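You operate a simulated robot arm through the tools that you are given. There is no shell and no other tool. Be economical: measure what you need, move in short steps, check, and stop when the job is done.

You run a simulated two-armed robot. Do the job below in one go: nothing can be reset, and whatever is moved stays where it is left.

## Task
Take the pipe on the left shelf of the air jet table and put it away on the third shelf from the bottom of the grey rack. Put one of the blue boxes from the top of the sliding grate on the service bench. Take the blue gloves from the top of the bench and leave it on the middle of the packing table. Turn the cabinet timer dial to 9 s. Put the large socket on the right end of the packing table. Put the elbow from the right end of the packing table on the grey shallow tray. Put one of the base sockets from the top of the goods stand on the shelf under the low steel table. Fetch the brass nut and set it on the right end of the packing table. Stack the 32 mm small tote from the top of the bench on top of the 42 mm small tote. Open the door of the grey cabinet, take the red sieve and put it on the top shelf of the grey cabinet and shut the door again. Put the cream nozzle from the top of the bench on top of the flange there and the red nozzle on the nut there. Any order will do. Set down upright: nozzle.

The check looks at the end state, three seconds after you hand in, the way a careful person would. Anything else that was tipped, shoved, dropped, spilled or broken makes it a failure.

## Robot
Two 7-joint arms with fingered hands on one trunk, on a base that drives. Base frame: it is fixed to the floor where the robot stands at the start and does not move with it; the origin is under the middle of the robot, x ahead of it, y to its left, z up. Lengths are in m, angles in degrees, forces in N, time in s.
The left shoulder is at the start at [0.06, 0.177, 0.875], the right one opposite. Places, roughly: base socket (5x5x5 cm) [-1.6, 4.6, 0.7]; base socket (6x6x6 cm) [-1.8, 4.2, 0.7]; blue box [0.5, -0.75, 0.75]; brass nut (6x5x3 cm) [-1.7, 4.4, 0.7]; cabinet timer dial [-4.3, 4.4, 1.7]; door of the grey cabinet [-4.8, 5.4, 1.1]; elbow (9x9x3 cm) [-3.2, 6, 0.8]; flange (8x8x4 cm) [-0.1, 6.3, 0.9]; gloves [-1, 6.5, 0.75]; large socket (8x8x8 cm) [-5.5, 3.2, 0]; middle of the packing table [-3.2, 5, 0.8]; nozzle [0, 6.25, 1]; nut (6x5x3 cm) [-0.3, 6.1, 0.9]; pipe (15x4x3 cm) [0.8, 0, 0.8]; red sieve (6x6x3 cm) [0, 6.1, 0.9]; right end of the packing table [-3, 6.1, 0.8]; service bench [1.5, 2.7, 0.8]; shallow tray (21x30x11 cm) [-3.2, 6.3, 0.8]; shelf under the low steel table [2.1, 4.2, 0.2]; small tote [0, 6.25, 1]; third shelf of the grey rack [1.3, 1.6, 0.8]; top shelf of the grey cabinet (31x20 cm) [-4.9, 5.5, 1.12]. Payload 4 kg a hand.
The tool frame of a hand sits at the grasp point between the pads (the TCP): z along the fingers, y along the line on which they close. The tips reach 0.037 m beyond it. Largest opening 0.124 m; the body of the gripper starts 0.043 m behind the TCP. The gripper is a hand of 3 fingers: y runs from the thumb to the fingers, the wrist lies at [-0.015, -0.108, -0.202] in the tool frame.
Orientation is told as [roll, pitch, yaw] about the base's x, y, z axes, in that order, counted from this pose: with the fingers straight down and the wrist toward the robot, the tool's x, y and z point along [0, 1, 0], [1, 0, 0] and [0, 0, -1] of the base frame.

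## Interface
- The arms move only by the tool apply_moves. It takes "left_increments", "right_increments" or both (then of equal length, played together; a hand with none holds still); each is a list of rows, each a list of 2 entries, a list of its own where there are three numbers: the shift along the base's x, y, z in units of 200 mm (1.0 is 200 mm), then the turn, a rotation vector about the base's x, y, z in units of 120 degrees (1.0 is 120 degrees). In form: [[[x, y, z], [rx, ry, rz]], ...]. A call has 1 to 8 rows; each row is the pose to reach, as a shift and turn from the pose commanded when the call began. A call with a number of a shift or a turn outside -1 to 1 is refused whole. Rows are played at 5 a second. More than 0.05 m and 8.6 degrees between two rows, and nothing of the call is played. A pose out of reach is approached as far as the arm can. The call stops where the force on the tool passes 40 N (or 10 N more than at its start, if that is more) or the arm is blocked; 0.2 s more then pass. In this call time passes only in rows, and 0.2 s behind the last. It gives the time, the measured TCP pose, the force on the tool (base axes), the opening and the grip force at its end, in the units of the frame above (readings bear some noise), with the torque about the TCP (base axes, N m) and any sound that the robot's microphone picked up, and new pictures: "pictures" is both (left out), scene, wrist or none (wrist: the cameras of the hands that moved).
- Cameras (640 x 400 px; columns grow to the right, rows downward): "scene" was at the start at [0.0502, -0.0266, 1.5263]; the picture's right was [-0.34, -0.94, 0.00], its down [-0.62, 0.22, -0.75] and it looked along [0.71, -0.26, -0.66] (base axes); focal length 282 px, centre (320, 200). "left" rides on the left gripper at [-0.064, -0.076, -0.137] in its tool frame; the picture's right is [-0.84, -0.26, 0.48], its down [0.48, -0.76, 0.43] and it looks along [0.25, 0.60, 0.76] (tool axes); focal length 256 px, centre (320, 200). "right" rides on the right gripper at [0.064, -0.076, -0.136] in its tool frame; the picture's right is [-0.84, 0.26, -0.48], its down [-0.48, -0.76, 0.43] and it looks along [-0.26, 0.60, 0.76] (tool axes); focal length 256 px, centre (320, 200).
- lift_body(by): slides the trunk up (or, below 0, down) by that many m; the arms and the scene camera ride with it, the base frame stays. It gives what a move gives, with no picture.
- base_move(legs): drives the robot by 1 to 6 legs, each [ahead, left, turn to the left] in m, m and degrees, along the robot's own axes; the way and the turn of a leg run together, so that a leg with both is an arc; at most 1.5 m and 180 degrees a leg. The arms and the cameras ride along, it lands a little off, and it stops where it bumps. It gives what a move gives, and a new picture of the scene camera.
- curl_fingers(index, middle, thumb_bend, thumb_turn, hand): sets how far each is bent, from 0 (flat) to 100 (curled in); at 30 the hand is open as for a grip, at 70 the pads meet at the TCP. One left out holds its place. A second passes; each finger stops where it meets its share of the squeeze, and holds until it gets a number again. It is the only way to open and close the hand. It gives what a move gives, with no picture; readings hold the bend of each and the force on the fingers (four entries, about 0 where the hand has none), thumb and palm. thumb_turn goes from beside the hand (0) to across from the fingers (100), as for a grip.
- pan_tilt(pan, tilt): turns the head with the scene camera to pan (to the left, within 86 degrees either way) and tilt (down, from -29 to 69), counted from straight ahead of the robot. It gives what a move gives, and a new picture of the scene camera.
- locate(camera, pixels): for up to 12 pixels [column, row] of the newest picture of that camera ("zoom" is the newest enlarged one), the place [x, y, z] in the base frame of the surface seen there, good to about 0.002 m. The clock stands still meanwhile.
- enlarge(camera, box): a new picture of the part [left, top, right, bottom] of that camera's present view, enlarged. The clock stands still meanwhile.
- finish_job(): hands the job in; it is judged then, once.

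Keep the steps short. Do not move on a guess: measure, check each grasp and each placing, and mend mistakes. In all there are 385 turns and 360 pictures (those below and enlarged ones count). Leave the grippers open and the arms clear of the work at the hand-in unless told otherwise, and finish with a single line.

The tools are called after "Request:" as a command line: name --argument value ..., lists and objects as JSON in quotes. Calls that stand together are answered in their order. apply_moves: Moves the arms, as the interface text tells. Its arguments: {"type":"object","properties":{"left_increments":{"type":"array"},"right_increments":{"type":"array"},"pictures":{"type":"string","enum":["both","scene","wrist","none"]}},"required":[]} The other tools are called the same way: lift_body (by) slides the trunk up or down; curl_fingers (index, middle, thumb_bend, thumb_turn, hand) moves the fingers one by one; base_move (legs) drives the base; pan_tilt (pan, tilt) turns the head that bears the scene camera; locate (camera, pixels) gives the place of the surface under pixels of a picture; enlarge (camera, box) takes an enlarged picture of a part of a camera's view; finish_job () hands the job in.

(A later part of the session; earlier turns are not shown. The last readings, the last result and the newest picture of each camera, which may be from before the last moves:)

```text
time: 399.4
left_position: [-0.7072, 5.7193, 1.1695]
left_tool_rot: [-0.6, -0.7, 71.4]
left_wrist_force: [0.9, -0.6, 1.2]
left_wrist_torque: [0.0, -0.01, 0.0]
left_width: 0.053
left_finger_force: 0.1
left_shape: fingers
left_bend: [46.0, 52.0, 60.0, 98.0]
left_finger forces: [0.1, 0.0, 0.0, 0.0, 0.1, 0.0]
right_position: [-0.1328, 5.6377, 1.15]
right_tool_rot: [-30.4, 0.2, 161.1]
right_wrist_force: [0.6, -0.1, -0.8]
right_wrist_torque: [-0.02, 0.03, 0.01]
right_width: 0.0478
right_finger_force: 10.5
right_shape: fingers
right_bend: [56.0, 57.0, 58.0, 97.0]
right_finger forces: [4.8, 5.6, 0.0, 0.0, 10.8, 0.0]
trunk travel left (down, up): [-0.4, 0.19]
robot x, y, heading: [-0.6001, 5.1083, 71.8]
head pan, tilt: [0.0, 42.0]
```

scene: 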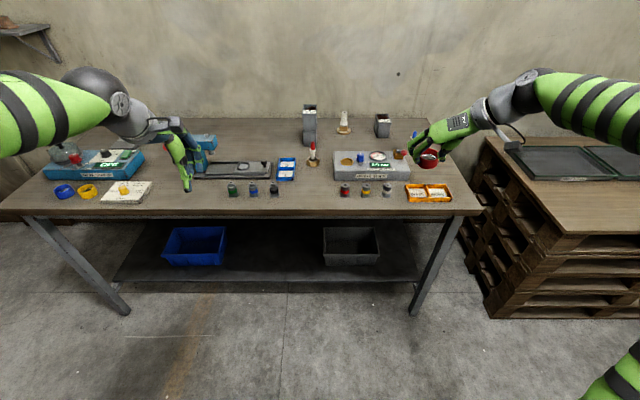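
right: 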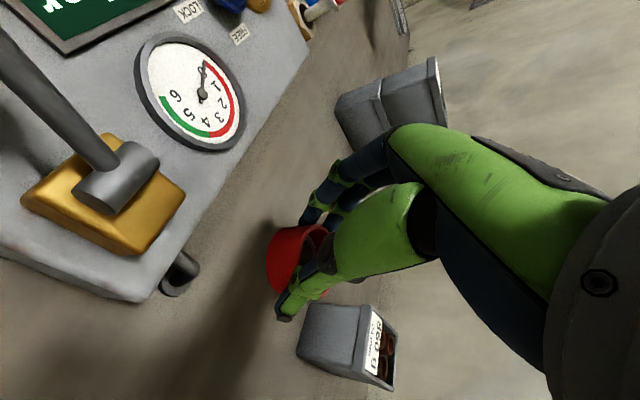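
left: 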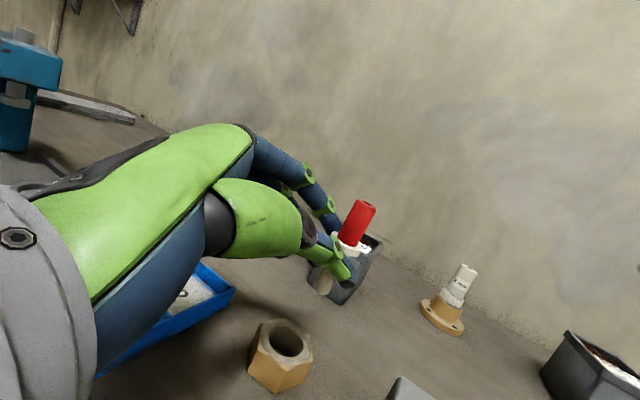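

Everything on the bench stands well. Now toward the cabinet side: I slide left, turn toward the packing table, go on left, and look.

Request:
base_move --legs '[[0, 0.75, 0], [0, 0.7, 0], [0, 0, 89.5], [0.05, 1.25, 0]]'

Request:
pan_tilt --pan 25 --tilt 15

```text
time: 416.8
left_position: [-3.0202, 4.2545, 1.1685]
left_tool_rot: [-0.6, -0.6, 163.9]
left_wrist_force: [0.1, -0.3, 0.5]
left_wrist_torque: [0.03, 0.03, -0.04]
left_width: 0.0527
left_finger_force: 0.2
left_shape: fingers
left_bend: [46.0, 52.0, 60.0, 98.0]
left_finger forces: [0.0, 0.0, 0.0, 0.1, 0.0, 0.1]
right_position: [-2.9645, 4.8324, 1.1484]
right_tool_rot: [-30.3, 0.1, -106.5]
right_wrist_force: [-0.4, 0.4, 0.0]
right_wrist_torque: [0.02, -0.05, 0.0]
right_width: 0.0471
right_finger_force: 10.2
right_shape: fingers
right_bend: [57.0, 57.0, 58.0, 97.0]
right_finger forces: [4.2, 5.7, 0.0, 0.0, 10.6, 0.0]
trunk travel left (down, up): [-0.4, 0.19]
robot x, y, heading: [-2.4167, 4.382, 164.2]
head pan, tilt: [0.0, 42.0]
stopped in leg 4: the robot was blocked; the commanded pose is now the measured one
```

scene: 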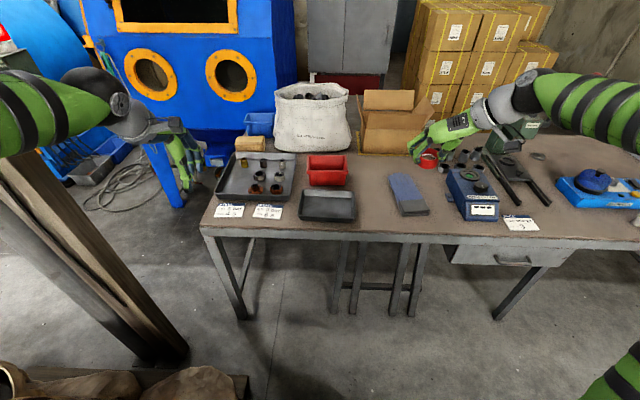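

```text
time: 417.7
left_position: [-3.0208, 4.2555, 1.1687]
left_tool_rot: [-0.6, -0.7, 164.0]
left_wrist_force: [0.1, -0.2, -0.6]
left_wrist_torque: [0.02, -0.02, -0.04]
left_width: 0.0527
left_finger_force: 0.0
left_shape: fingers
left_bend: [46.0, 52.0, 60.0, 98.0]
left_finger forces: [0.0, 0.1, 0.0, 0.0, 0.0, 0.0]
right_position: [-2.9643, 4.8317, 1.1492]
right_tool_rot: [-30.3, 0.2, -106.4]
right_wrist_force: [0.3, 0.0, -1.2]
right_wrist_torque: [0.01, -0.01, 0.04]
right_width: 0.0471
right_finger_force: 10.8
right_shape: fingers
right_bend: [57.0, 57.0, 58.0, 97.0]
right_finger forces: [4.3, 5.6, 0.0, 0.0, 10.5, 0.0]
trunk travel left (down, up): [-0.4, 0.19]
robot x, y, heading: [-2.417, 4.3829, 164.4]
head pan, tilt: [25.0, 15.0]
```

scene: 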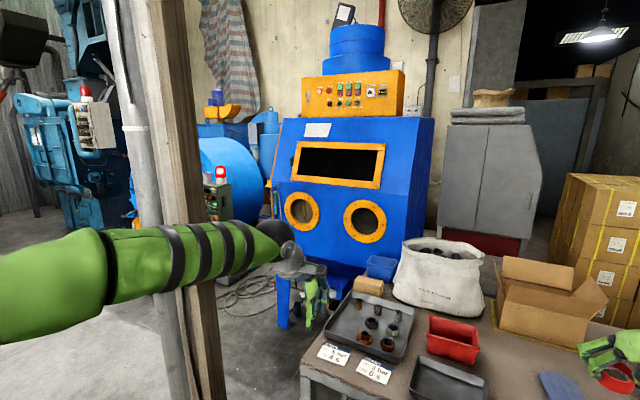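

I see the grey cabinet at (490,180), the blue blast cabinet with the timer dial at (369,92), and a wooden post with a pole at the left. I measure the layout.

Request:
locate --camera "scene" --pixels '[[369, 92], [470, 170], [525, 180], [490, 245], [330, 220], [282, 300], [240, 300], [215, 330], [180, 200], [425, 270], [140, 200], [250, 370]]'

Request:
enlarge --camera "scene" --box '[290, 60, 420, 140]'

Request:
enlarge --camera "scene" --box '[420, 70, 600, 270]'

```text
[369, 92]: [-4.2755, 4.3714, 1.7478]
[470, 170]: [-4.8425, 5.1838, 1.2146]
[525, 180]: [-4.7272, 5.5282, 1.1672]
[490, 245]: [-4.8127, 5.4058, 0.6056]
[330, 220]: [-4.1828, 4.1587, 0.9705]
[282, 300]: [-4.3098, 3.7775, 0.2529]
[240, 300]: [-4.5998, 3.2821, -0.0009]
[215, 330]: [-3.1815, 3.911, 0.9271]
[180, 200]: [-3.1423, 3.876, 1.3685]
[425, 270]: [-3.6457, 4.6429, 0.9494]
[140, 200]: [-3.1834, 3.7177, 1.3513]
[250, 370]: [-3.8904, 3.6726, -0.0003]
```

```text
4.92 times, centred on (355, 100) of scene
```

zoom: 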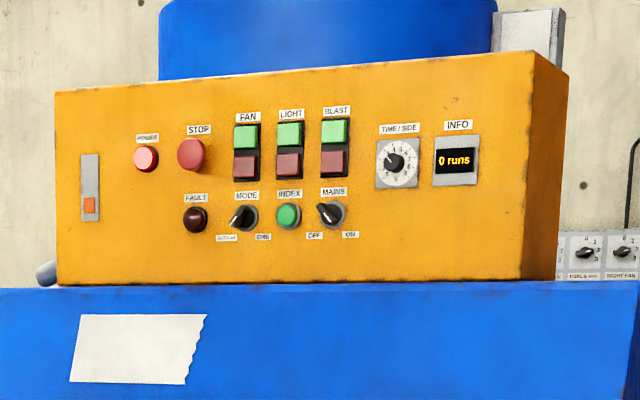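

```text
2.00 times, centred on (510, 170) of scene
```

zoom: 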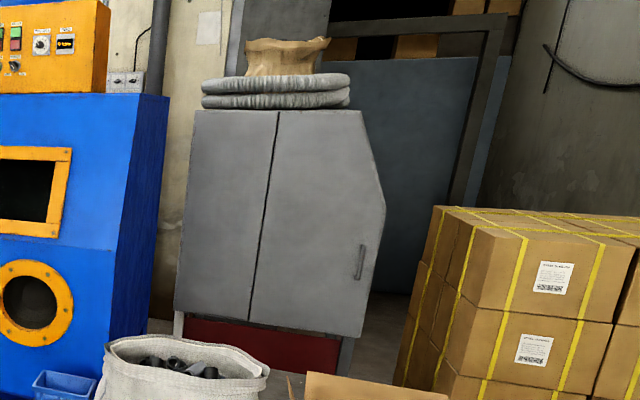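

I measure cartons, table back edge and the free floor before the cabinet.

Request:
locate --camera "scene" --pixels '[[567, 175], [560, 240], [600, 250], [625, 178], [541, 235], [545, 225], [400, 255], [380, 250], [530, 201], [452, 130], [430, 180], [443, 180]]'

Request:
pan_tilt --pan 0 --tilt 20

```text
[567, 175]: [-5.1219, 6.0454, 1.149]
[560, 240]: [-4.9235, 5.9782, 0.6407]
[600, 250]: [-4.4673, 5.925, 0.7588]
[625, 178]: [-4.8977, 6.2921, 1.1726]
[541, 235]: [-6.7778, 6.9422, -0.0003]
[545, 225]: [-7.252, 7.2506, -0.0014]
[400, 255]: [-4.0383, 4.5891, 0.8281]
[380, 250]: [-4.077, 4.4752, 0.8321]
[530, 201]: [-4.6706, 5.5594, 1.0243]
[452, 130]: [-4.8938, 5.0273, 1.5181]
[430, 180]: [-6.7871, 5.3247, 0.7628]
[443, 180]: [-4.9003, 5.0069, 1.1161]
```

```text
time: 418.6
left_position: [-3.0221, 4.2548, 1.1696]
left_tool_rot: [-0.6, -0.7, 163.9]
left_wrist_force: [0.2, -0.4, -0.7]
left_wrist_torque: [0.01, 0.0, 0.0]
left_width: 0.053
left_finger_force: 0.0
left_shape: fingers
left_bend: [46.0, 52.0, 60.0, 98.0]
left_finger forces: [0.1, 0.0, 0.0, 0.1, 0.1, 0.0]
right_position: [-2.964, 4.8321, 1.1497]
right_tool_rot: [-30.3, 0.1, -106.4]
right_wrist_force: [0.1, 0.4, -2.4]
right_wrist_torque: [-0.01, -0.02, 0.03]
right_width: 0.0472
right_finger_force: 10.5
right_shape: fingers
right_bend: [57.0, 57.0, 58.0, 97.0]
right_finger forces: [4.4, 5.7, 0.0, 0.0, 10.4, 0.1]
trunk travel left (down, up): [-0.4, 0.19]
robot x, y, heading: [-2.4139, 4.3859, 164.1]
head pan, tilt: [0.0, 20.0]
```

scene: 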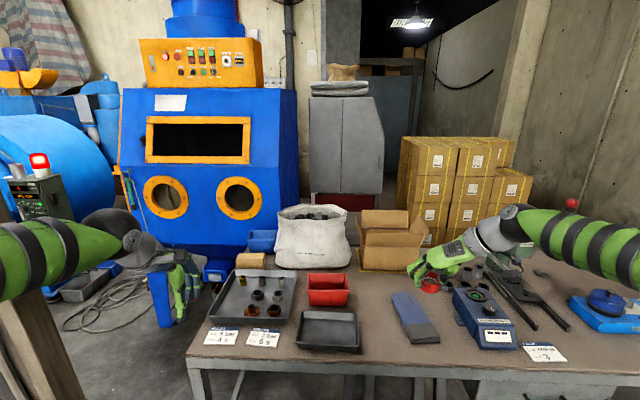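

Layout: the cabinet front is at n≈−6.27 behind the packing table, with cartons at its right; there is a 0.9 m aisle between table and cartons, reachable around the table's right end. I raise the trunk and pull the right hand in for the drive.

Request:
lift_body --by 0.17

Request:
apply_moves --right_increments '[[[0.2, -0.07, 0], [0, 0, 0]], [[0.4, -0.14, 0], [0, 0, 0]], [[0.6, -0.2, 0], [0, 0, 0]], [[0.75, -0.25, 0], [0, 0, 0]]]' --pictures "none"

Request:
base_move --legs '[[0.12, -0.1, -3.2], [0, -1.0, 0], [0, -1.05, 0]]'

```text
time: 420.5
left_position: [-3.022, 4.2555, 1.339]
left_tool_rot: [-0.5, -0.5, 163.9]
left_wrist_force: [-0.2, -0.3, -0.5]
left_wrist_torque: [-0.01, 0.0, 0.02]
left_width: 0.0528
left_finger_force: 0.1
left_shape: fingers
left_bend: [46.0, 52.0, 60.0, 98.0]
left_finger forces: [0.0, 0.1, 0.0, 0.0, 0.0, 0.1]
right_position: [-2.9648, 4.8319, 1.3191]
right_tool_rot: [-30.4, 0.1, -106.4]
right_wrist_force: [0.2, 0.4, -1.1]
right_wrist_torque: [-0.01, -0.02, -0.01]
right_width: 0.0468
right_finger_force: 10.5
right_shape: fingers
right_bend: [57.0, 57.0, 58.0, 97.0]
right_finger forces: [4.3, 5.7, 0.0, 0.0, 10.5, 0.1]
trunk travel left (down, up): [-0.57, 0.02]
robot x, y, heading: [-2.4147, 4.3883, 164.4]
head pan, tilt: [0.0, 20.0]
```

```text
time: 421.5
left_position: [-3.02, 4.2542, 1.3391]
left_tool_rot: [-0.6, -0.6, 163.9]
left_wrist_force: [0.6, -0.9, 0.6]
left_wrist_torque: [-0.01, 0.02, 0.01]
left_width: 0.053
left_finger_force: 0.1
left_shape: fingers
left_bend: [46.0, 52.0, 60.0, 98.0]
left_finger forces: [0.0, 0.0, 0.0, 0.0, 0.1, 0.0]
right_position: [-2.8154, 4.7824, 1.3221]
right_tool_rot: [-30.4, 0.2, -106.3]
right_wrist_force: [-0.2, -0.3, -0.9]
right_wrist_torque: [-0.01, -0.03, 0.0]
right_width: 0.0467
right_finger_force: 10.4
right_shape: fingers
right_bend: [57.0, 57.0, 58.0, 97.0]
right_finger forces: [4.3, 5.7, 0.1, 0.1, 10.4, 0.1]
trunk travel left (down, up): [-0.57, 0.02]
robot x, y, heading: [-2.4169, 4.3882, 164.4]
head pan, tilt: [0.0, 20.0]
```

```text
time: 432.8
left_position: [-2.457, 6.3742, 1.3397]
left_tool_rot: [-0.6, -0.6, 161.3]
left_wrist_force: [0.4, 0.5, 0.1]
left_wrist_torque: [-0.02, 0.0, 0.0]
left_width: 0.0528
left_finger_force: 0.1
left_shape: fingers
left_bend: [46.0, 52.0, 60.0, 98.0]
left_finger forces: [0.0, 0.0, 0.0, 0.0, 0.0, 0.1]
right_position: [-2.2271, 6.8921, 1.3223]
right_tool_rot: [-30.3, 0.1, -108.9]
right_wrist_force: [0.1, 0.3, -1.4]
right_wrist_torque: [-0.01, -0.05, 0.02]
right_width: 0.0467
right_finger_force: 10.5
right_shape: fingers
right_bend: [57.0, 57.0, 58.0, 97.0]
right_finger forces: [4.2, 5.7, 0.0, 0.1, 10.4, 0.0]
trunk travel left (down, up): [-0.57, 0.02]
robot x, y, heading: [-1.8446, 6.4784, 161.4]
head pan, tilt: [0.0, 20.0]
```

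scene: 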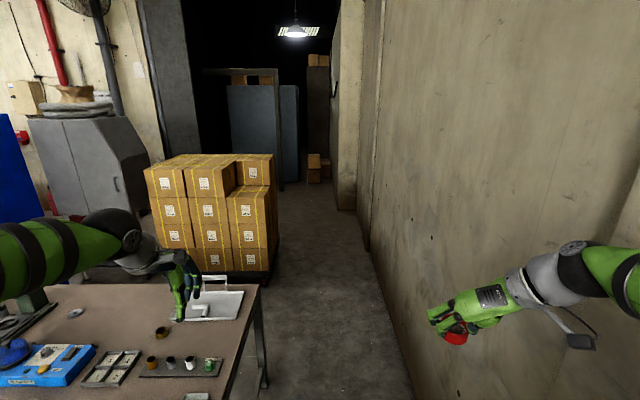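

I measure the aisle: table corner, carton pallet, wall and cabinet from here.

Request:
locate --camera "scene" --pixels '[[262, 288], [205, 275], [272, 280], [255, 390], [372, 250], [410, 385], [117, 183], [70, 160], [135, 165], [112, 235], [145, 180], [155, 262]]'

Request:
enlarge --camera "scene" --box '[10, 80, 210, 280]'

```text
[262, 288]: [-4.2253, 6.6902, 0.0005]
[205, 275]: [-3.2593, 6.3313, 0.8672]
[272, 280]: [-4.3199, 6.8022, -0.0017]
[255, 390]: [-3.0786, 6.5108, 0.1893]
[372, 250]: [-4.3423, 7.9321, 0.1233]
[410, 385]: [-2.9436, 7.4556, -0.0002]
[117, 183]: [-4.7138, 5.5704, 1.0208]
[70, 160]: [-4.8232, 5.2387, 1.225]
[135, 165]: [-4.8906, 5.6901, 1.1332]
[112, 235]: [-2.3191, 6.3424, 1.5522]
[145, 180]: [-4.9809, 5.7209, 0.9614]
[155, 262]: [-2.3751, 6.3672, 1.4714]
```

```text
2.00 times, centred on (110, 180) of scene
```

zoom: 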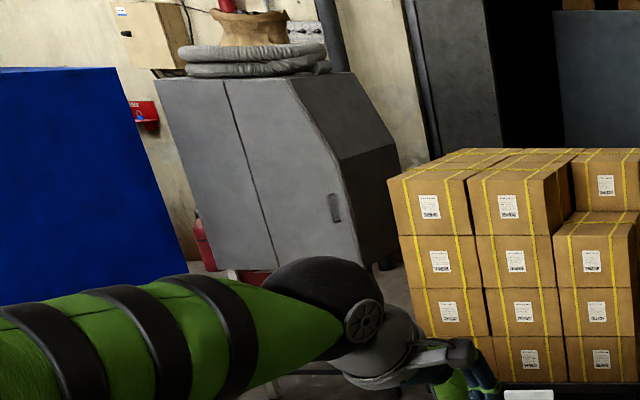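

The aisle is about 1.05 m deep. I drive ahead past the table's end.

Request:
base_move --legs '[[0.9, 0.06, 0], [0.87, 0, 0]]'

```text
time: 436.3
left_position: [-3.056, 6.5353, 1.3388]
left_tool_rot: [-0.6, -0.5, 164.3]
left_wrist_force: [0.0, -0.3, -1.3]
left_wrist_torque: [-0.09, -0.08, 0.01]
left_width: 0.053
left_finger_force: 0.1
left_shape: fingers
left_bend: [46.0, 52.0, 60.0, 98.0]
left_finger forces: [0.0, 0.1, 0.0, 0.1, 0.0, 0.0]
right_position: [-2.8521, 7.0656, 1.3207]
right_tool_rot: [-30.2, 0.1, -106.2]
right_wrist_force: [-0.5, 0.9, -2.2]
right_wrist_torque: [-0.06, -0.08, 0.03]
right_width: 0.0464
right_finger_force: 10.0
right_shape: fingers
right_bend: [57.0, 57.0, 58.0, 97.0]
right_finger forces: [4.3, 5.8, 0.0, 0.1, 10.3, 0.1]
trunk travel left (down, up): [-0.57, 0.02]
robot x, y, heading: [-2.4488, 6.6685, 164.5]
head pan, tilt: [0.0, 20.0]
stopped in leg 1: the robot was blocked; the commanded pose is now the measured one
```

scene: 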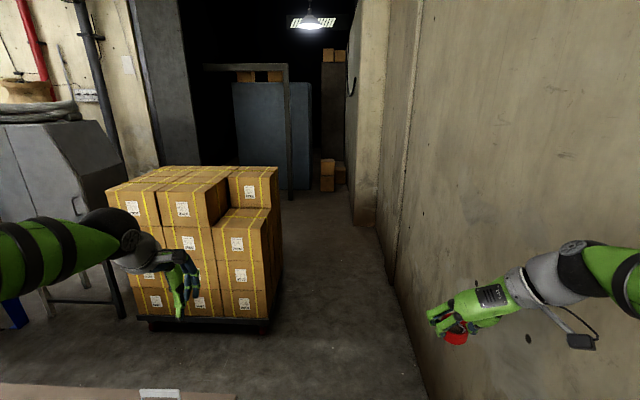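

Blocked; the robot turned left a little, so its left side touched the table's corner. I back 0.1 m, shift right 0.07 m, straighten, and try again.

Request:
base_move --legs '[[-0.12, -0.04, -3.6], [0.0, -0.04, 0], [0.6, 0, 0]]'

```text
time: 441.0
left_position: [-3.4949, 6.7991, 1.3412]
left_tool_rot: [-0.6, -0.8, 161.6]
left_wrist_force: [-0.4, 0.3, -0.4]
left_wrist_torque: [0.02, -0.04, -0.02]
left_width: 0.0528
left_finger_force: 0.1
left_shape: fingers
left_bend: [46.0, 52.0, 60.0, 98.0]
left_finger forces: [0.1, 0.1, 0.1, 0.0, 0.0, 0.1]
right_position: [-3.2662, 7.3167, 1.3233]
right_tool_rot: [-30.4, 0.3, -108.9]
right_wrist_force: [-0.3, 0.6, -0.8]
right_wrist_torque: [-0.02, -0.01, -0.03]
right_width: 0.0465
right_finger_force: 10.5
right_shape: fingers
right_bend: [57.0, 57.0, 58.0, 97.0]
right_finger forces: [4.3, 5.8, 0.1, 0.0, 10.2, 0.0]
trunk travel left (down, up): [-0.57, 0.02]
robot x, y, heading: [-2.8837, 6.9067, 161.6]
head pan, tilt: [0.0, 20.0]
```

scene: 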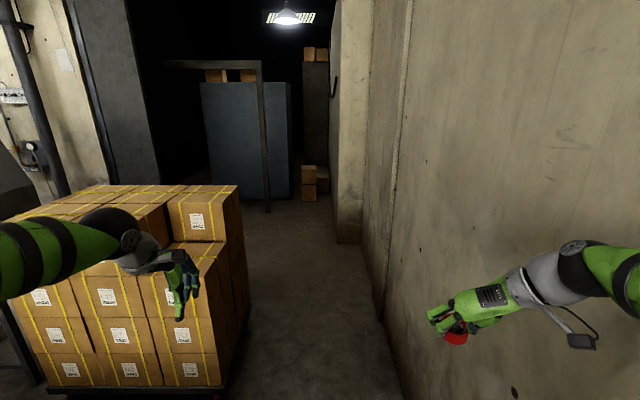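

Past the corner. I go on 0.65 m, then slide left along the aisle behind the table.

Request:
base_move --legs '[[0.65, 0, 0], [0, 0.9, 0]]'

```text
time: 449.0
left_position: [-4.3955, 6.149, 1.3412]
left_tool_rot: [-0.7, -0.8, 161.3]
left_wrist_force: [-0.1, 0.2, -0.2]
left_wrist_torque: [0.04, 0.03, -0.01]
left_width: 0.053
left_finger_force: 0.0
left_shape: fingers
left_bend: [46.0, 52.0, 60.0, 98.0]
left_finger forces: [0.1, 0.1, 0.1, 0.0, 0.0, 0.1]
right_position: [-4.1633, 6.6685, 1.3223]
right_tool_rot: [-30.5, 0.2, -109.0]
right_wrist_force: [0.3, -0.6, -0.7]
right_wrist_torque: [0.0, -0.03, 0.0]
right_width: 0.0465
right_finger_force: 9.2
right_shape: fingers
right_bend: [57.0, 57.0, 58.0, 97.0]
right_finger forces: [4.1, 5.8, 0.0, 0.0, 10.2, 0.1]
trunk travel left (down, up): [-0.57, 0.02]
robot x, y, heading: [-3.7813, 6.2548, 161.3]
head pan, tilt: [0.0, 20.0]
```

scene: 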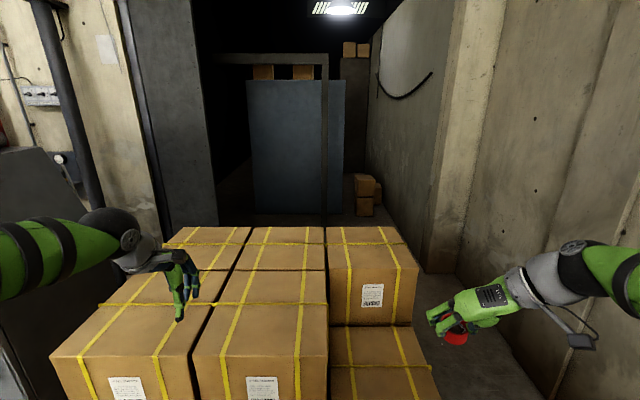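

I continue 0.95 m left to stand before the cabinet.

Request:
base_move --legs '[[0, 0.5, 0], [0, 0.45, 0]]'

Request:
pan_tilt --pan 10 --tilt 35

```text
time: 454.3
left_position: [-4.7004, 5.2396, 1.3418]
left_tool_rot: [-0.6, -0.8, 161.2]
left_wrist_force: [0.4, 0.9, -0.5]
left_wrist_torque: [0.0, 0.0, 0.02]
left_width: 0.0529
left_finger_force: 0.0
left_shape: fingers
left_bend: [46.0, 52.0, 60.0, 98.0]
left_finger forces: [0.0, 0.0, 0.0, 0.0, 0.1, 0.1]
right_position: [-4.4678, 5.7547, 1.3236]
right_tool_rot: [-30.6, 0.2, -109.2]
right_wrist_force: [0.4, -0.2, -0.7]
right_wrist_torque: [0.0, -0.05, -0.02]
right_width: 0.0465
right_finger_force: 9.5
right_shape: fingers
right_bend: [57.0, 57.0, 58.0, 97.0]
right_finger forces: [4.1, 5.7, 0.1, 0.1, 10.1, 0.0]
trunk travel left (down, up): [-0.57, 0.02]
robot x, y, heading: [-4.09, 5.3406, 160.9]
head pan, tilt: [0.0, 20.0]
```

scene: 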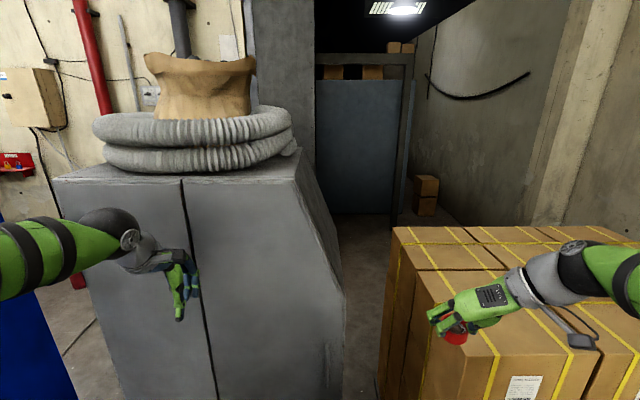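

```text
time: 455.1
left_position: [-4.7009, 5.2399, 1.3416]
left_tool_rot: [-0.6, -0.9, 161.1]
left_wrist_force: [-0.1, -0.4, 0.1]
left_wrist_torque: [-0.03, 0.01, 0.01]
left_width: 0.0532
left_finger_force: 0.1
left_shape: fingers
left_bend: [46.0, 52.0, 60.0, 98.0]
left_finger forces: [0.0, 0.0, 0.1, 0.1, 0.1, 0.0]
right_position: [-4.4677, 5.7581, 1.3235]
right_tool_rot: [-30.5, 0.2, -109.4]
right_wrist_force: [-0.2, -0.6, -1.2]
right_wrist_torque: [-0.02, -0.03, 0.01]
right_width: 0.0465
right_finger_force: 9.7
right_shape: fingers
right_bend: [57.0, 57.0, 58.0, 97.0]
right_finger forces: [4.1, 5.8, 0.0, 0.1, 10.2, 0.0]
trunk travel left (down, up): [-0.57, 0.02]
robot x, y, heading: [-4.0876, 5.3444, 161.2]
head pan, tilt: [10.0, 35.0]
```

scene: 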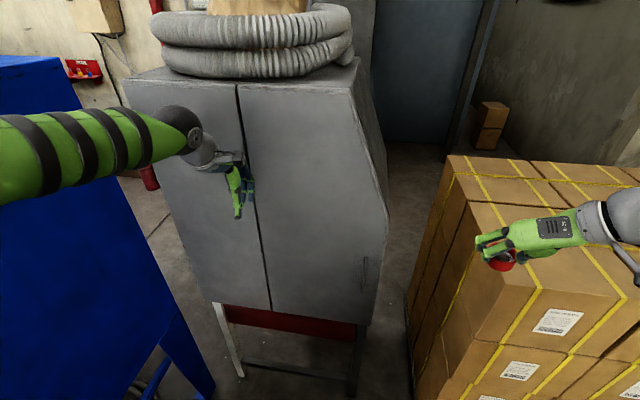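

The cabinet is right before me; the handle at (363,280). I enlarge and measure the door.

Request:
enlarge --camera "scene" --box '[300, 220, 420, 320]'

Request:
locate --camera "scene" --pixels '[[363, 280], [363, 260], [362, 290], [242, 110], [268, 290], [320, 150], [360, 130], [388, 215], [365, 315], [250, 180], [300, 250], [130, 100]]'

```text
4.00 times, centred on (360, 270) of scene
```

zoom: 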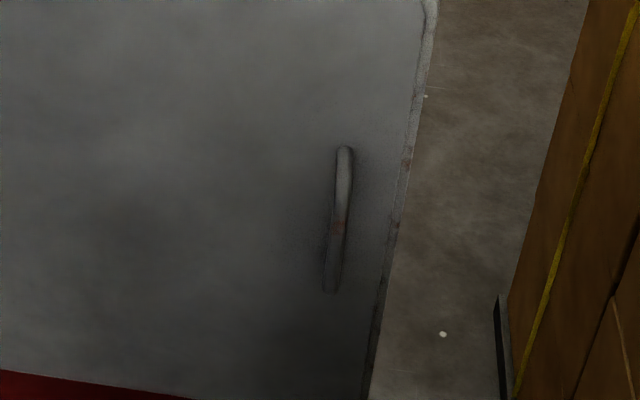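

```text
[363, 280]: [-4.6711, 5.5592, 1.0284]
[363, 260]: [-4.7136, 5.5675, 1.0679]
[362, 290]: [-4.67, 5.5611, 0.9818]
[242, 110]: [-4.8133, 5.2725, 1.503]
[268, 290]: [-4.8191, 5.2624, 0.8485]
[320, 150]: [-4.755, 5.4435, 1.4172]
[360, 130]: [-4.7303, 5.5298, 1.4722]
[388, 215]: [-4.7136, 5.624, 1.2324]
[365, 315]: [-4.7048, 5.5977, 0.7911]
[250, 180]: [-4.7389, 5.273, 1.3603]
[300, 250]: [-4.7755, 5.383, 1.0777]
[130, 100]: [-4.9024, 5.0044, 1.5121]
```

The door is hinged at the seam (t 3.417), handle bar at t 3.742, standing 4 cm off, z 0.97–1.07. I check the blue machine's side at the left, for elbow room.

Request:
locate --camera "scene" --pixels '[[50, 80], [20, 60], [60, 200], [100, 250], [170, 330], [150, 260], [10, 150], [580, 200], [455, 160], [410, 250]]'

```text
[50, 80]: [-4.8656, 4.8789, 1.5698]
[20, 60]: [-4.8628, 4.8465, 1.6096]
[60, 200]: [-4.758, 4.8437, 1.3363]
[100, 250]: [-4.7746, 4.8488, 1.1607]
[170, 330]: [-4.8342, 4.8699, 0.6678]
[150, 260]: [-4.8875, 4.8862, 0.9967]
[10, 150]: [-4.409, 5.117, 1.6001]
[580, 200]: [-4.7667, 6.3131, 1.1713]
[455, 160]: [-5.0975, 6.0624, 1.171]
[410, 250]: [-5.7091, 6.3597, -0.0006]
```

Elbow room is about 0.2 m. I back 0.1 m, then turn the left hand: first −90° about vertical while retracting it.

Request:
base_move --legs '[[-0.1, 0, 0]]'

Request:
apply_moves --left_increments '[[[0.07, -0.02, -0.1], [0, 0, -0.07]], [[0.14, -0.04, -0.2], [0, 0, -0.14]], [[0.21, -0.05, -0.3], [0, 0, -0.21]], [[0.28, -0.06, -0.4], [0, 0, -0.28]], [[0.35, -0.07, -0.5], [0, 0, -0.35]], [[0.42, -0.08, -0.6], [0, 0, -0.42]], [[0.49, -0.09, -0.7], [0, 0, -0.49]], [[0.55, -0.1, -0.75], [0, 0, -0.56]]]' --pictures "none"

Request:
apply_moves --left_increments '[[[0, 0, 0], [0, 0, -0.07]], [[0, 0, 0], [0, 0, -0.14]], [[0, 0, 0], [0, 0, -0.19]]]' --pictures "none"

Request:
apply_moves --left_increments '[[[0, 0, 0], [0.0226, 0.0658, 0]], [[0, 0, 0], [0.0452, 0.1316, 0]], [[0, 0, 0], [0.0678, 0.1974, 0]], [[0, 0, 0], [0.0904, 0.2632, 0]], [[0, 0, 0], [0.113, 0.329, 0]], [[0, 0, 0], [0.1356, 0.3948, 0]], [[0, 0, 0], [0.1582, 0.4606, 0]], [[0, 0, 0], [0.181, 0.527, 0]]]' --pictures "scene"

```text
time: 456.2
left_position: [-4.6029, 5.2079, 1.3425]
left_tool_rot: [-0.6, -0.9, 161.2]
left_wrist_force: [-0.1, -0.2, -0.2]
left_wrist_torque: [0.03, 0.03, -0.03]
left_width: 0.053
left_finger_force: 0.1
left_shape: fingers
left_bend: [46.0, 52.0, 60.0, 98.0]
left_finger forces: [0.1, 0.0, 0.1, 0.1, 0.0, 0.0]
right_position: [-4.3705, 5.7232, 1.3235]
right_tool_rot: [-30.6, 0.2, -109.4]
right_wrist_force: [-0.1, 0.7, -0.6]
right_wrist_torque: [0.02, 0.0, 0.0]
right_width: 0.0463
right_finger_force: 10.2
right_shape: fingers
right_bend: [57.0, 57.0, 58.0, 97.0]
right_finger forces: [4.2, 5.8, 0.1, 0.0, 10.1, 0.1]
trunk travel left (down, up): [-0.57, 0.02]
robot x, y, heading: [-3.9902, 5.3049, 161.0]
head pan, tilt: [10.0, 35.0]
```

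scene: 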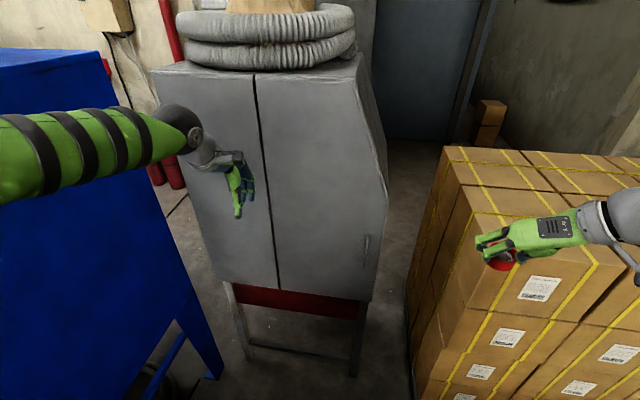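

```text
time: 458.0
left_position: [-4.4389, 5.2309, 1.2245]
left_tool_rot: [-0.6, -0.6, 94.4]
left_wrist_force: [0.7, -0.2, 0.4]
left_wrist_torque: [0.04, 0.04, 0.01]
left_width: 0.0529
left_finger_force: 0.0
left_shape: fingers
left_bend: [46.0, 52.0, 60.0, 98.0]
left_finger forces: [0.1, 0.0, 0.1, 0.0, 0.1, 0.0]
left hand out of reach, approached as far as the arm can: row 1, 2, 7, 8
right_position: [-4.3703, 5.7219, 1.3247]
right_tool_rot: [-30.6, 0.2, -109.3]
right_wrist_force: [0.8, -0.4, -1.0]
right_wrist_torque: [-0.02, -0.02, 0.01]
right_width: 0.0464
right_finger_force: 10.1
right_shape: fingers
right_bend: [57.0, 57.0, 58.0, 97.0]
right_finger forces: [4.3, 5.9, 0.1, 0.1, 10.2, 0.0]
trunk travel left (down, up): [-0.57, 0.02]
robot x, y, heading: [-3.9952, 5.3091, 161.1]
head pan, tilt: [10.0, 35.0]
```

```text
time: 458.8
left_position: [-4.3422, 5.2394, 1.2639]
left_tool_rot: [-1.1, -0.6, 72.7]
left_wrist_force: [-0.3, 1.2, 0.2]
left_wrist_torque: [0.01, -0.01, 0.02]
left_width: 0.0531
left_finger_force: 0.0
left_shape: fingers
left_bend: [46.0, 52.0, 60.0, 98.0]
left_finger forces: [0.0, 0.1, 0.0, 0.0, 0.1, 0.0]
left hand out of reach, approached as far as the arm can: row 1, 2, 3
right_position: [-4.3711, 5.7252, 1.3227]
right_tool_rot: [-30.5, 0.3, -109.2]
right_wrist_force: [0.0, -0.5, 0.0]
right_wrist_torque: [-0.02, -0.01, -0.01]
right_width: 0.0462
right_finger_force: 9.8
right_shape: fingers
right_bend: [57.0, 57.0, 58.0, 97.0]
right_finger forces: [4.3, 5.8, 0.1, 0.0, 10.2, 0.0]
trunk travel left (down, up): [-0.57, 0.02]
robot x, y, heading: [-3.9921, 5.3083, 161.4]
head pan, tilt: [10.0, 35.0]
```

```text
time: 460.6
left_position: [-4.2139, 5.1834, 1.3934]
left_tool_rot: [65.0, -1.5, 72.3]
left_wrist_force: [-0.2, -0.9, -1.3]
left_wrist_torque: [0.11, 0.05, -0.06]
left_width: 0.0528
left_finger_force: 0.1
left_shape: fingers
left_bend: [46.0, 52.0, 60.0, 98.0]
left_finger forces: [0.1, 0.1, 0.1, 0.0, 0.1, 0.1]
left hand out of reach, approached as far as the arm can: row 1, 2, 3, 4, 5, 6, 7, 8
right_position: [-4.3722, 5.7205, 1.3235]
right_tool_rot: [-30.5, 0.3, -109.3]
right_wrist_force: [-0.1, -0.4, -1.6]
right_wrist_torque: [0.05, -0.02, -0.02]
right_width: 0.0461
right_finger_force: 9.6
right_shape: fingers
right_bend: [57.0, 57.0, 58.0, 97.0]
right_finger forces: [4.3, 5.9, 0.1, 0.1, 10.1, 0.0]
trunk travel left (down, up): [-0.57, 0.02]
robot x, y, heading: [-3.994, 5.3076, 160.9]
head pan, tilt: [10.0, 35.0]
```

scene: 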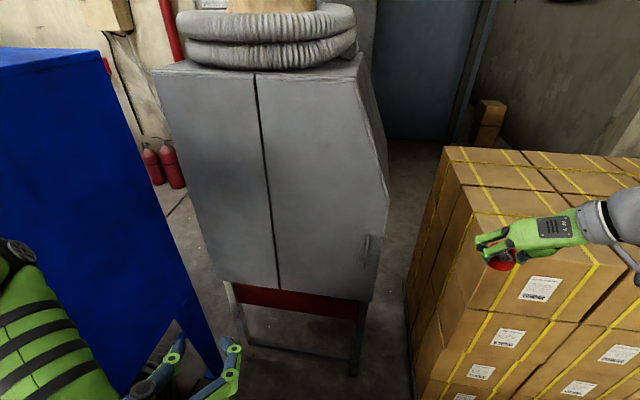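

The hand is folded close to the body. I move it out toward the handle while finishing the tilt.

Request:
apply_moves --left_increments '[[[-0.04, 0.2, -0.08], [0.019, 0.056, 0]], [[-0.08, 0.42, -0.16], [0.038, 0.112, 0]], [[-0.12, 0.63, -0.24], [0.058, 0.1687, 0]], [[-0.15, 0.83, -0.32], [0.058, 0.1687, 0]], [[-0.18, 0.97, -0.4], [0.058, 0.1687, 0]], [[-0.18, 0.97, -0.4], [0.058, 0.1687, 0]]]' --pictures "both"

```text
time: 462.0
left_position: [-4.2299, 5.4671, 1.4021]
left_tool_rot: [87.5, -0.2, 70.3]
left_wrist_force: [-0.4, 0.6, 0.0]
left_wrist_torque: [-0.02, 0.01, 0.01]
left_width: 0.0529
left_finger_force: 0.0
left_shape: fingers
left_bend: [46.0, 52.0, 60.0, 98.0]
left_finger forces: [0.0, 0.0, 0.0, 0.0, 0.0, 0.1]
left hand out of reach, approached as far as the arm can: row 1, 2, 3, 4, 5, 6
right_position: [-4.3726, 5.7232, 1.3224]
right_tool_rot: [-30.5, 0.1, -109.3]
right_wrist_force: [0.1, -0.3, -0.4]
right_wrist_torque: [0.02, -0.05, 0.02]
right_width: 0.0462
right_finger_force: 10.2
right_shape: fingers
right_bend: [57.0, 57.0, 58.0, 97.0]
right_finger forces: [4.2, 5.7, 0.1, 0.0, 10.1, 0.1]
trunk travel left (down, up): [-0.57, 0.02]
robot x, y, heading: [-3.9927, 5.3095, 161.0]
head pan, tilt: [10.0, 35.0]
```

scene: 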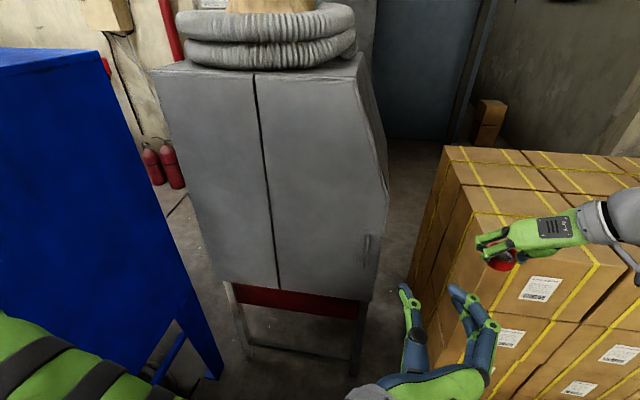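
left: 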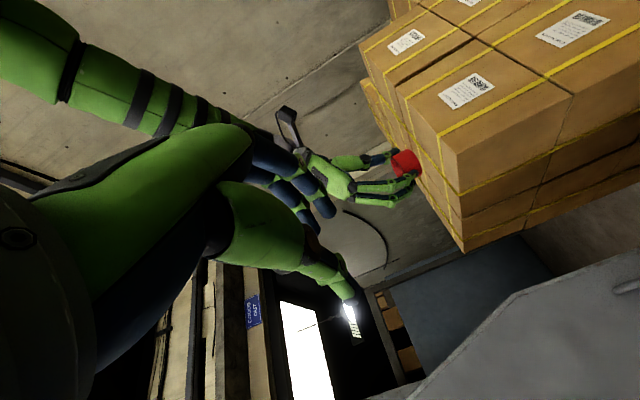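

The fingers now point forward. I continue to the pre-grasp pose before the handle.

Request:
apply_moves --left_increments '[[[-0.06, 0.18, -0.12], [0, 0, 0]], [[-0.12, 0.36, -0.24], [0, 0, 0]], [[-0.17, 0.54, -0.36], [0, 0, 0]], [[-0.21, 0.72, -0.46], [0, 0, 0]], [[-0.21, 0.72, -0.46], [0, 0, 0]], [[-0.21, 0.72, -0.46], [0, 0, 0]]]' --pictures "scene"

```text
time: 463.4
left_position: [-4.2695, 5.6111, 1.3106]
left_tool_rot: [87.7, -0.1, 70.3]
left_wrist_force: [-1.3, -0.1, -0.8]
left_wrist_torque: [-0.01, 0.01, -0.01]
left_width: 0.053
left_finger_force: 0.0
left_shape: fingers
left_bend: [46.0, 52.0, 60.0, 98.0]
left_finger forces: [0.0, 0.1, 0.0, 0.0, 0.0, 0.0]
right_position: [-4.3719, 5.7241, 1.3221]
right_tool_rot: [-30.5, 0.2, -109.3]
right_wrist_force: [-0.5, -0.4, -0.6]
right_wrist_torque: [0.01, -0.02, 0.03]
right_width: 0.0462
right_finger_force: 9.9
right_shape: fingers
right_bend: [57.0, 57.0, 58.0, 97.0]
right_finger forces: [4.2, 5.8, 0.1, 0.0, 10.0, 0.1]
trunk travel left (down, up): [-0.57, 0.02]
robot x, y, heading: [-3.9927, 5.3101, 161.3]
head pan, tilt: [10.0, 35.0]
```

scene: 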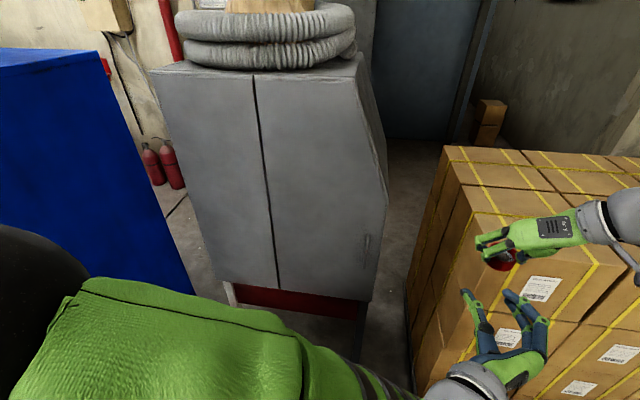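

The commanded pose follows the achieved one. The left hand is close to the right one, so I move it down and forward to the handle's front in two calls.

Request:
apply_moves --left_increments '[[[-0.05, -0.08, -0.2], [0, 0, 0]], [[-0.1, -0.16, -0.4], [0, 0, 0]], [[-0.2, -0.22, -0.58], [0, 0, 0]], [[-0.33, -0.26, -0.75], [0, 0, 0]], [[-0.5, -0.29, -0.88], [0, 0, 0]], [[-0.68, -0.3, -0.95], [0, 0, 0]], [[-0.75, -0.3, -0.95], [0, 0, 0]]]' --pictures "none"

Request:
apply_moves --left_increments '[[[-0.2, -0.03, -0.1], [0, 0, 0]], [[-0.4, -0.06, -0.25], [0, 0, 0]], [[-0.6, -0.09, -0.4], [0, 0, 0]], [[-0.75, -0.125, -0.5], [0, 0, 0]]]' --pictures "both"

```text
time: 465.0
left_position: [-4.4183, 5.5515, 1.1201]
left_tool_rot: [87.7, -0.2, 70.2]
left_wrist_force: [-0.6, -0.1, -0.2]
left_wrist_torque: [0.02, -0.03, -0.02]
left_width: 0.0531
left_finger_force: 0.0
left_shape: fingers
left_bend: [46.0, 52.0, 60.0, 98.0]
left_finger forces: [0.0, 0.0, 0.0, 0.1, 0.0, 0.1]
left hand out of reach, approached as far as the arm can: row 4
right_position: [-4.3709, 5.7244, 1.3226]
right_tool_rot: [-30.6, 0.2, -109.3]
right_wrist_force: [0.2, -0.2, -1.1]
right_wrist_torque: [0.01, -0.01, -0.01]
right_width: 0.0461
right_finger_force: 10.1
right_shape: fingers
right_bend: [57.0, 57.0, 58.0, 97.0]
right_finger forces: [4.2, 5.7, 0.0, 0.0, 10.0, 0.0]
trunk travel left (down, up): [-0.57, 0.02]
robot x, y, heading: [-3.991, 5.3092, 161.2]
head pan, tilt: [10.0, 35.0]
```

```text
refused: row 2 steps farther than a row can; nothing moved
```

Request:
apply_moves --left_increments '[[[-0.18, -0.03, -0.12], [0, 0, 0]], [[-0.36, -0.06, -0.24], [0, 0, 0]], [[-0.54, -0.09, -0.37], [0, 0, 0]], [[-0.7, -0.12, -0.5], [0, 0, 0]]]' --pictures "both"

```text
time: 466.0
left_position: [-4.5596, 5.53, 1.0191]
left_tool_rot: [87.5, -0.2, 70.2]
left_wrist_force: [0.9, -0.5, 0.1]
left_wrist_torque: [0.02, -0.01, -0.01]
left_width: 0.0528
left_finger_force: 0.1
left_shape: fingers
left_bend: [46.0, 52.0, 60.0, 98.0]
left_finger forces: [0.1, 0.1, 0.1, 0.0, 0.0, 0.1]
right_position: [-4.3715, 5.7248, 1.3228]
right_tool_rot: [-30.4, 0.2, -109.3]
right_wrist_force: [0.0, -0.6, -1.0]
right_wrist_torque: [-0.02, -0.03, 0.0]
right_width: 0.046
right_finger_force: 10.5
right_shape: fingers
right_bend: [57.0, 57.0, 58.0, 97.0]
right_finger forces: [4.2, 5.8, 0.0, 0.1, 9.9, 0.1]
trunk travel left (down, up): [-0.57, 0.02]
robot x, y, heading: [-3.9938, 5.3076, 161.0]
head pan, tilt: [10.0, 35.0]
```

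scene: 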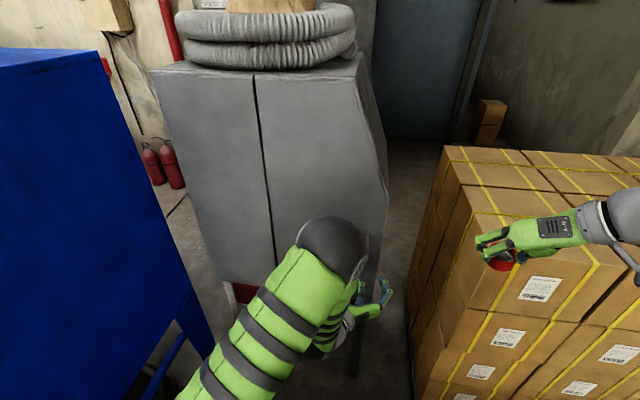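
left: 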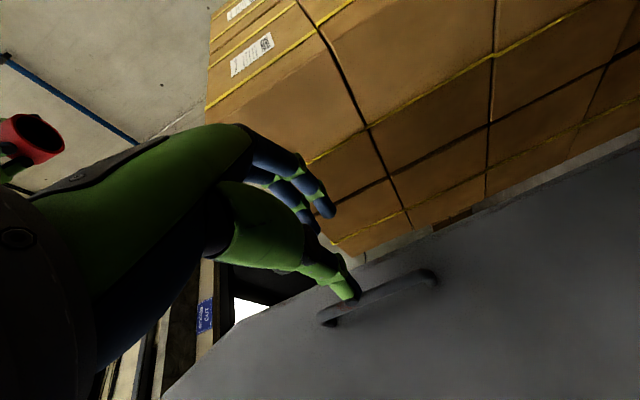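

I locate the bar with the left wrist camera.

Request:
locate --camera "left" --pixels '[[370, 302], [400, 290], [345, 311], [425, 277], [330, 318], [390, 330]]'

```text
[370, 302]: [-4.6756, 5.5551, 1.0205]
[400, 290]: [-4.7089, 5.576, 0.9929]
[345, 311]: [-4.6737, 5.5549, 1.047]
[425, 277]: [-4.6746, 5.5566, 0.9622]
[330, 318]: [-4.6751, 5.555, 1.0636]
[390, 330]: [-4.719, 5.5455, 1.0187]
```

The bar is at [-4.675,5.555]. I set the fingers evenly, shift 14 mm left, and move in around the bar.

Request:
curl_fingers --hand "left" --index 48 --middle 48 --thumb_bend 48

Request:
apply_moves --left_increments '[[[-0.023, -0.065, 0], [0, 0, 0]], [[-0.2, -0.005, 0], [0, 0, 0]], [[-0.36, 0.05, 0], [0, 0, 0]], [[-0.48, 0.09, 0], [0, 0, 0]]]' --pictures "wrist"

```text
time: 467.0
left_position: [-4.5589, 5.5296, 1.0187]
left_tool_rot: [87.5, -0.2, 70.2]
left_wrist_force: [-0.2, 0.3, -0.1]
left_wrist_torque: [0.0, -0.01, 0.0]
left_width: 0.0686
left_finger_force: 0.0
left_shape: fingers
left_bend: [48.0, 48.0, 48.0, 98.0]
left_finger forces: [0.1, 0.0, 0.0, 0.0, 0.0, 0.0]
right_position: [-4.3716, 5.725, 1.3223]
right_tool_rot: [-30.5, 0.2, -109.3]
right_wrist_force: [-0.2, 0.1, -1.3]
right_wrist_torque: [0.01, 0.0, -0.02]
right_width: 0.0461
right_finger_force: 10.4
right_shape: fingers
right_bend: [57.0, 57.0, 58.0, 97.0]
right_finger forces: [4.3, 5.7, 0.0, 0.0, 10.0, 0.0]
trunk travel left (down, up): [-0.57, 0.02]
robot x, y, heading: [-3.9905, 5.3091, 161.3]
head pan, tilt: [10.0, 35.0]
```

```text
time: 468.0
left_position: [-4.6528, 5.5434, 1.0199]
left_tool_rot: [87.7, 0.0, 70.2]
left_wrist_force: [0.5, 0.9, -0.8]
left_wrist_torque: [-0.01, 0.0, 0.0]
left_width: 0.0689
left_finger_force: 0.1
left_shape: fingers
left_bend: [48.0, 48.0, 48.0, 98.0]
left_finger forces: [0.1, 0.0, 0.1, 0.1, 0.0, 0.1]
right_position: [-4.3718, 5.7237, 1.3238]
right_tool_rot: [-30.5, 0.2, -109.4]
right_wrist_force: [-0.8, -0.5, -0.8]
right_wrist_torque: [0.0, -0.01, 0.02]
right_width: 0.0461
right_finger_force: 10.2
right_shape: fingers
right_bend: [57.0, 57.0, 58.0, 97.0]
right_finger forces: [4.1, 5.7, 0.0, 0.0, 10.0, 0.0]
trunk travel left (down, up): [-0.57, 0.02]
robot x, y, heading: [-3.9883, 5.3089, 160.9]
head pan, tilt: [10.0, 35.0]
```

left: 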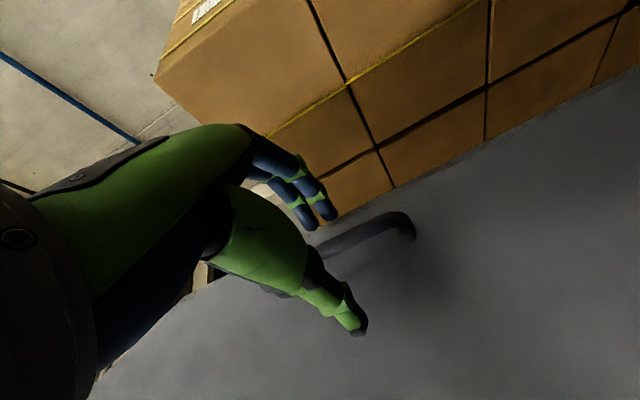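

The bar is between fingers and thumb. I close on it.

Request:
curl_fingers --hand "left" --index 70 --middle 70 --thumb_bend 70

```text
time: 469.0
left_position: [-4.6511, 5.5448, 1.0216]
left_tool_rot: [87.6, 0.0, 70.1]
left_wrist_force: [4.7, 15.2, 0.1]
left_wrist_torque: [0.04, 0.02, -0.5]
left_width: 0.0106
left_finger_force: 7.5
left_shape: fingers
left_bend: [65.0, 65.0, 70.0, 98.0]
left_finger forces: [7.8, 7.2, 0.0, 0.0, 0.2, 0.0]
right_position: [-4.3718, 5.7255, 1.3237]
right_tool_rot: [-30.5, 0.1, -109.3]
right_wrist_force: [0.8, -0.1, -1.2]
right_wrist_torque: [0.0, -0.02, -0.01]
right_width: 0.0461
right_finger_force: 9.8
right_shape: fingers
right_bend: [57.0, 57.0, 58.0, 97.0]
right_finger forces: [4.1, 5.8, 0.1, 0.1, 10.0, 0.0]
trunk travel left (down, up): [-0.57, 0.02]
robot x, y, heading: [-3.993, 5.3057, 161.4]
head pan, tilt: [10.0, 35.0]
```

The fingers press on the bar's right side. I shift 7 mm right to balance, then pull along the door's arc to 40°, turning the hand with the door.

Request:
apply_moves --left_increments '[[[0.012, 0.033, 0], [0, 0, 0]], [[0.124, -0.04, 0], [0, 0, -0.0417]], [[0.25, -0.12, 0], [0, 0, -0.083]], [[0.362, -0.21, 0], [0, 0, -0.125]]]' --pictures "scene"

```text
time: 470.0
left_position: [-4.5832, 5.4998, 1.0205]
left_tool_rot: [87.4, 0.0, 55.4]
left_wrist_force: [-0.2, -1.1, -2.2]
left_wrist_torque: [-0.07, -0.07, 0.03]
left_width: 0.0097
left_finger_force: 7.0
left_shape: fingers
left_bend: [67.0, 68.0, 69.0, 97.0]
left_finger forces: [3.1, 3.2, 0.0, 0.1, 6.6, 0.1]
right_position: [-4.3715, 5.7233, 1.3242]
right_tool_rot: [-30.5, 0.2, -109.3]
right_wrist_force: [0.1, 0.7, -1.0]
right_wrist_torque: [-0.02, -0.04, 0.01]
right_width: 0.0459
right_finger_force: 10.1
right_shape: fingers
right_bend: [57.0, 57.0, 58.0, 97.0]
right_finger forces: [4.2, 5.6, 0.1, 0.0, 10.0, 0.0]
trunk travel left (down, up): [-0.57, 0.02]
robot x, y, heading: [-3.992, 5.308, 161.1]
head pan, tilt: [10.0, 35.0]
```

scene: 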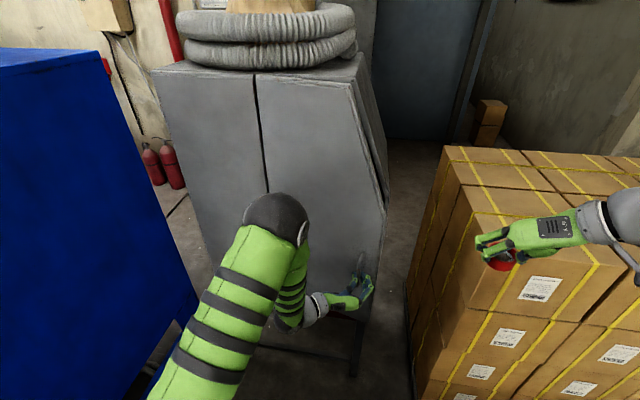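

The door is opening well (about 15°). I continue along the arc to about 50°.

Request:
apply_moves --left_increments '[[[0.103, -0.1, 0], [0, 0, -0.0417]], [[0.198, -0.208, 0], [0, 0, -0.083]], [[0.281, -0.323, 0], [0, 0, -0.125]], [[0.355, -0.446, 0], [0, 0, -0.167]], [[0.418, -0.575, 0], [0, 0, -0.208]], [[0.469, -0.708, 0], [0, 0, -0.25]], [[0.509, -0.846, 0], [0, 0, -0.29]]]' --pictures "scene"

```text
time: 471.6
left_position: [-4.4797, 5.3334, 1.0217]
left_tool_rot: [87.7, -0.1, 20.4]
left_wrist_force: [-16.8, -5.9, -2.0]
left_wrist_torque: [-0.11, 0.14, 0.53]
left_width: 0.0144
left_finger_force: 8.3
left_shape: fingers
left_bend: [70.0, 70.0, 64.0, 96.0]
left_finger forces: [0.1, 0.0, 0.0, 0.1, 16.0, 0.1]
right_position: [-4.372, 5.7232, 1.3232]
right_tool_rot: [-30.4, 0.3, -109.2]
right_wrist_force: [0.1, -0.4, -0.4]
right_wrist_torque: [0.01, -0.06, -0.01]
right_width: 0.046
right_finger_force: 9.8
right_shape: fingers
right_bend: [57.0, 57.0, 58.0, 97.0]
right_finger forces: [4.2, 5.8, 0.0, 0.0, 9.9, 0.0]
trunk travel left (down, up): [-0.57, 0.02]
robot x, y, heading: [-3.9936, 5.3047, 161.4]
head pan, tilt: [10.0, 35.0]
```

scene: 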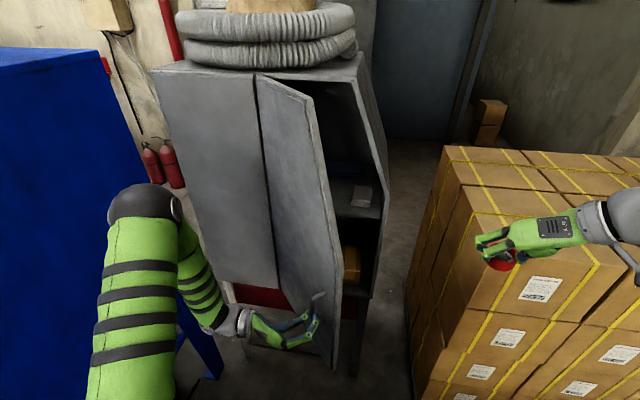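

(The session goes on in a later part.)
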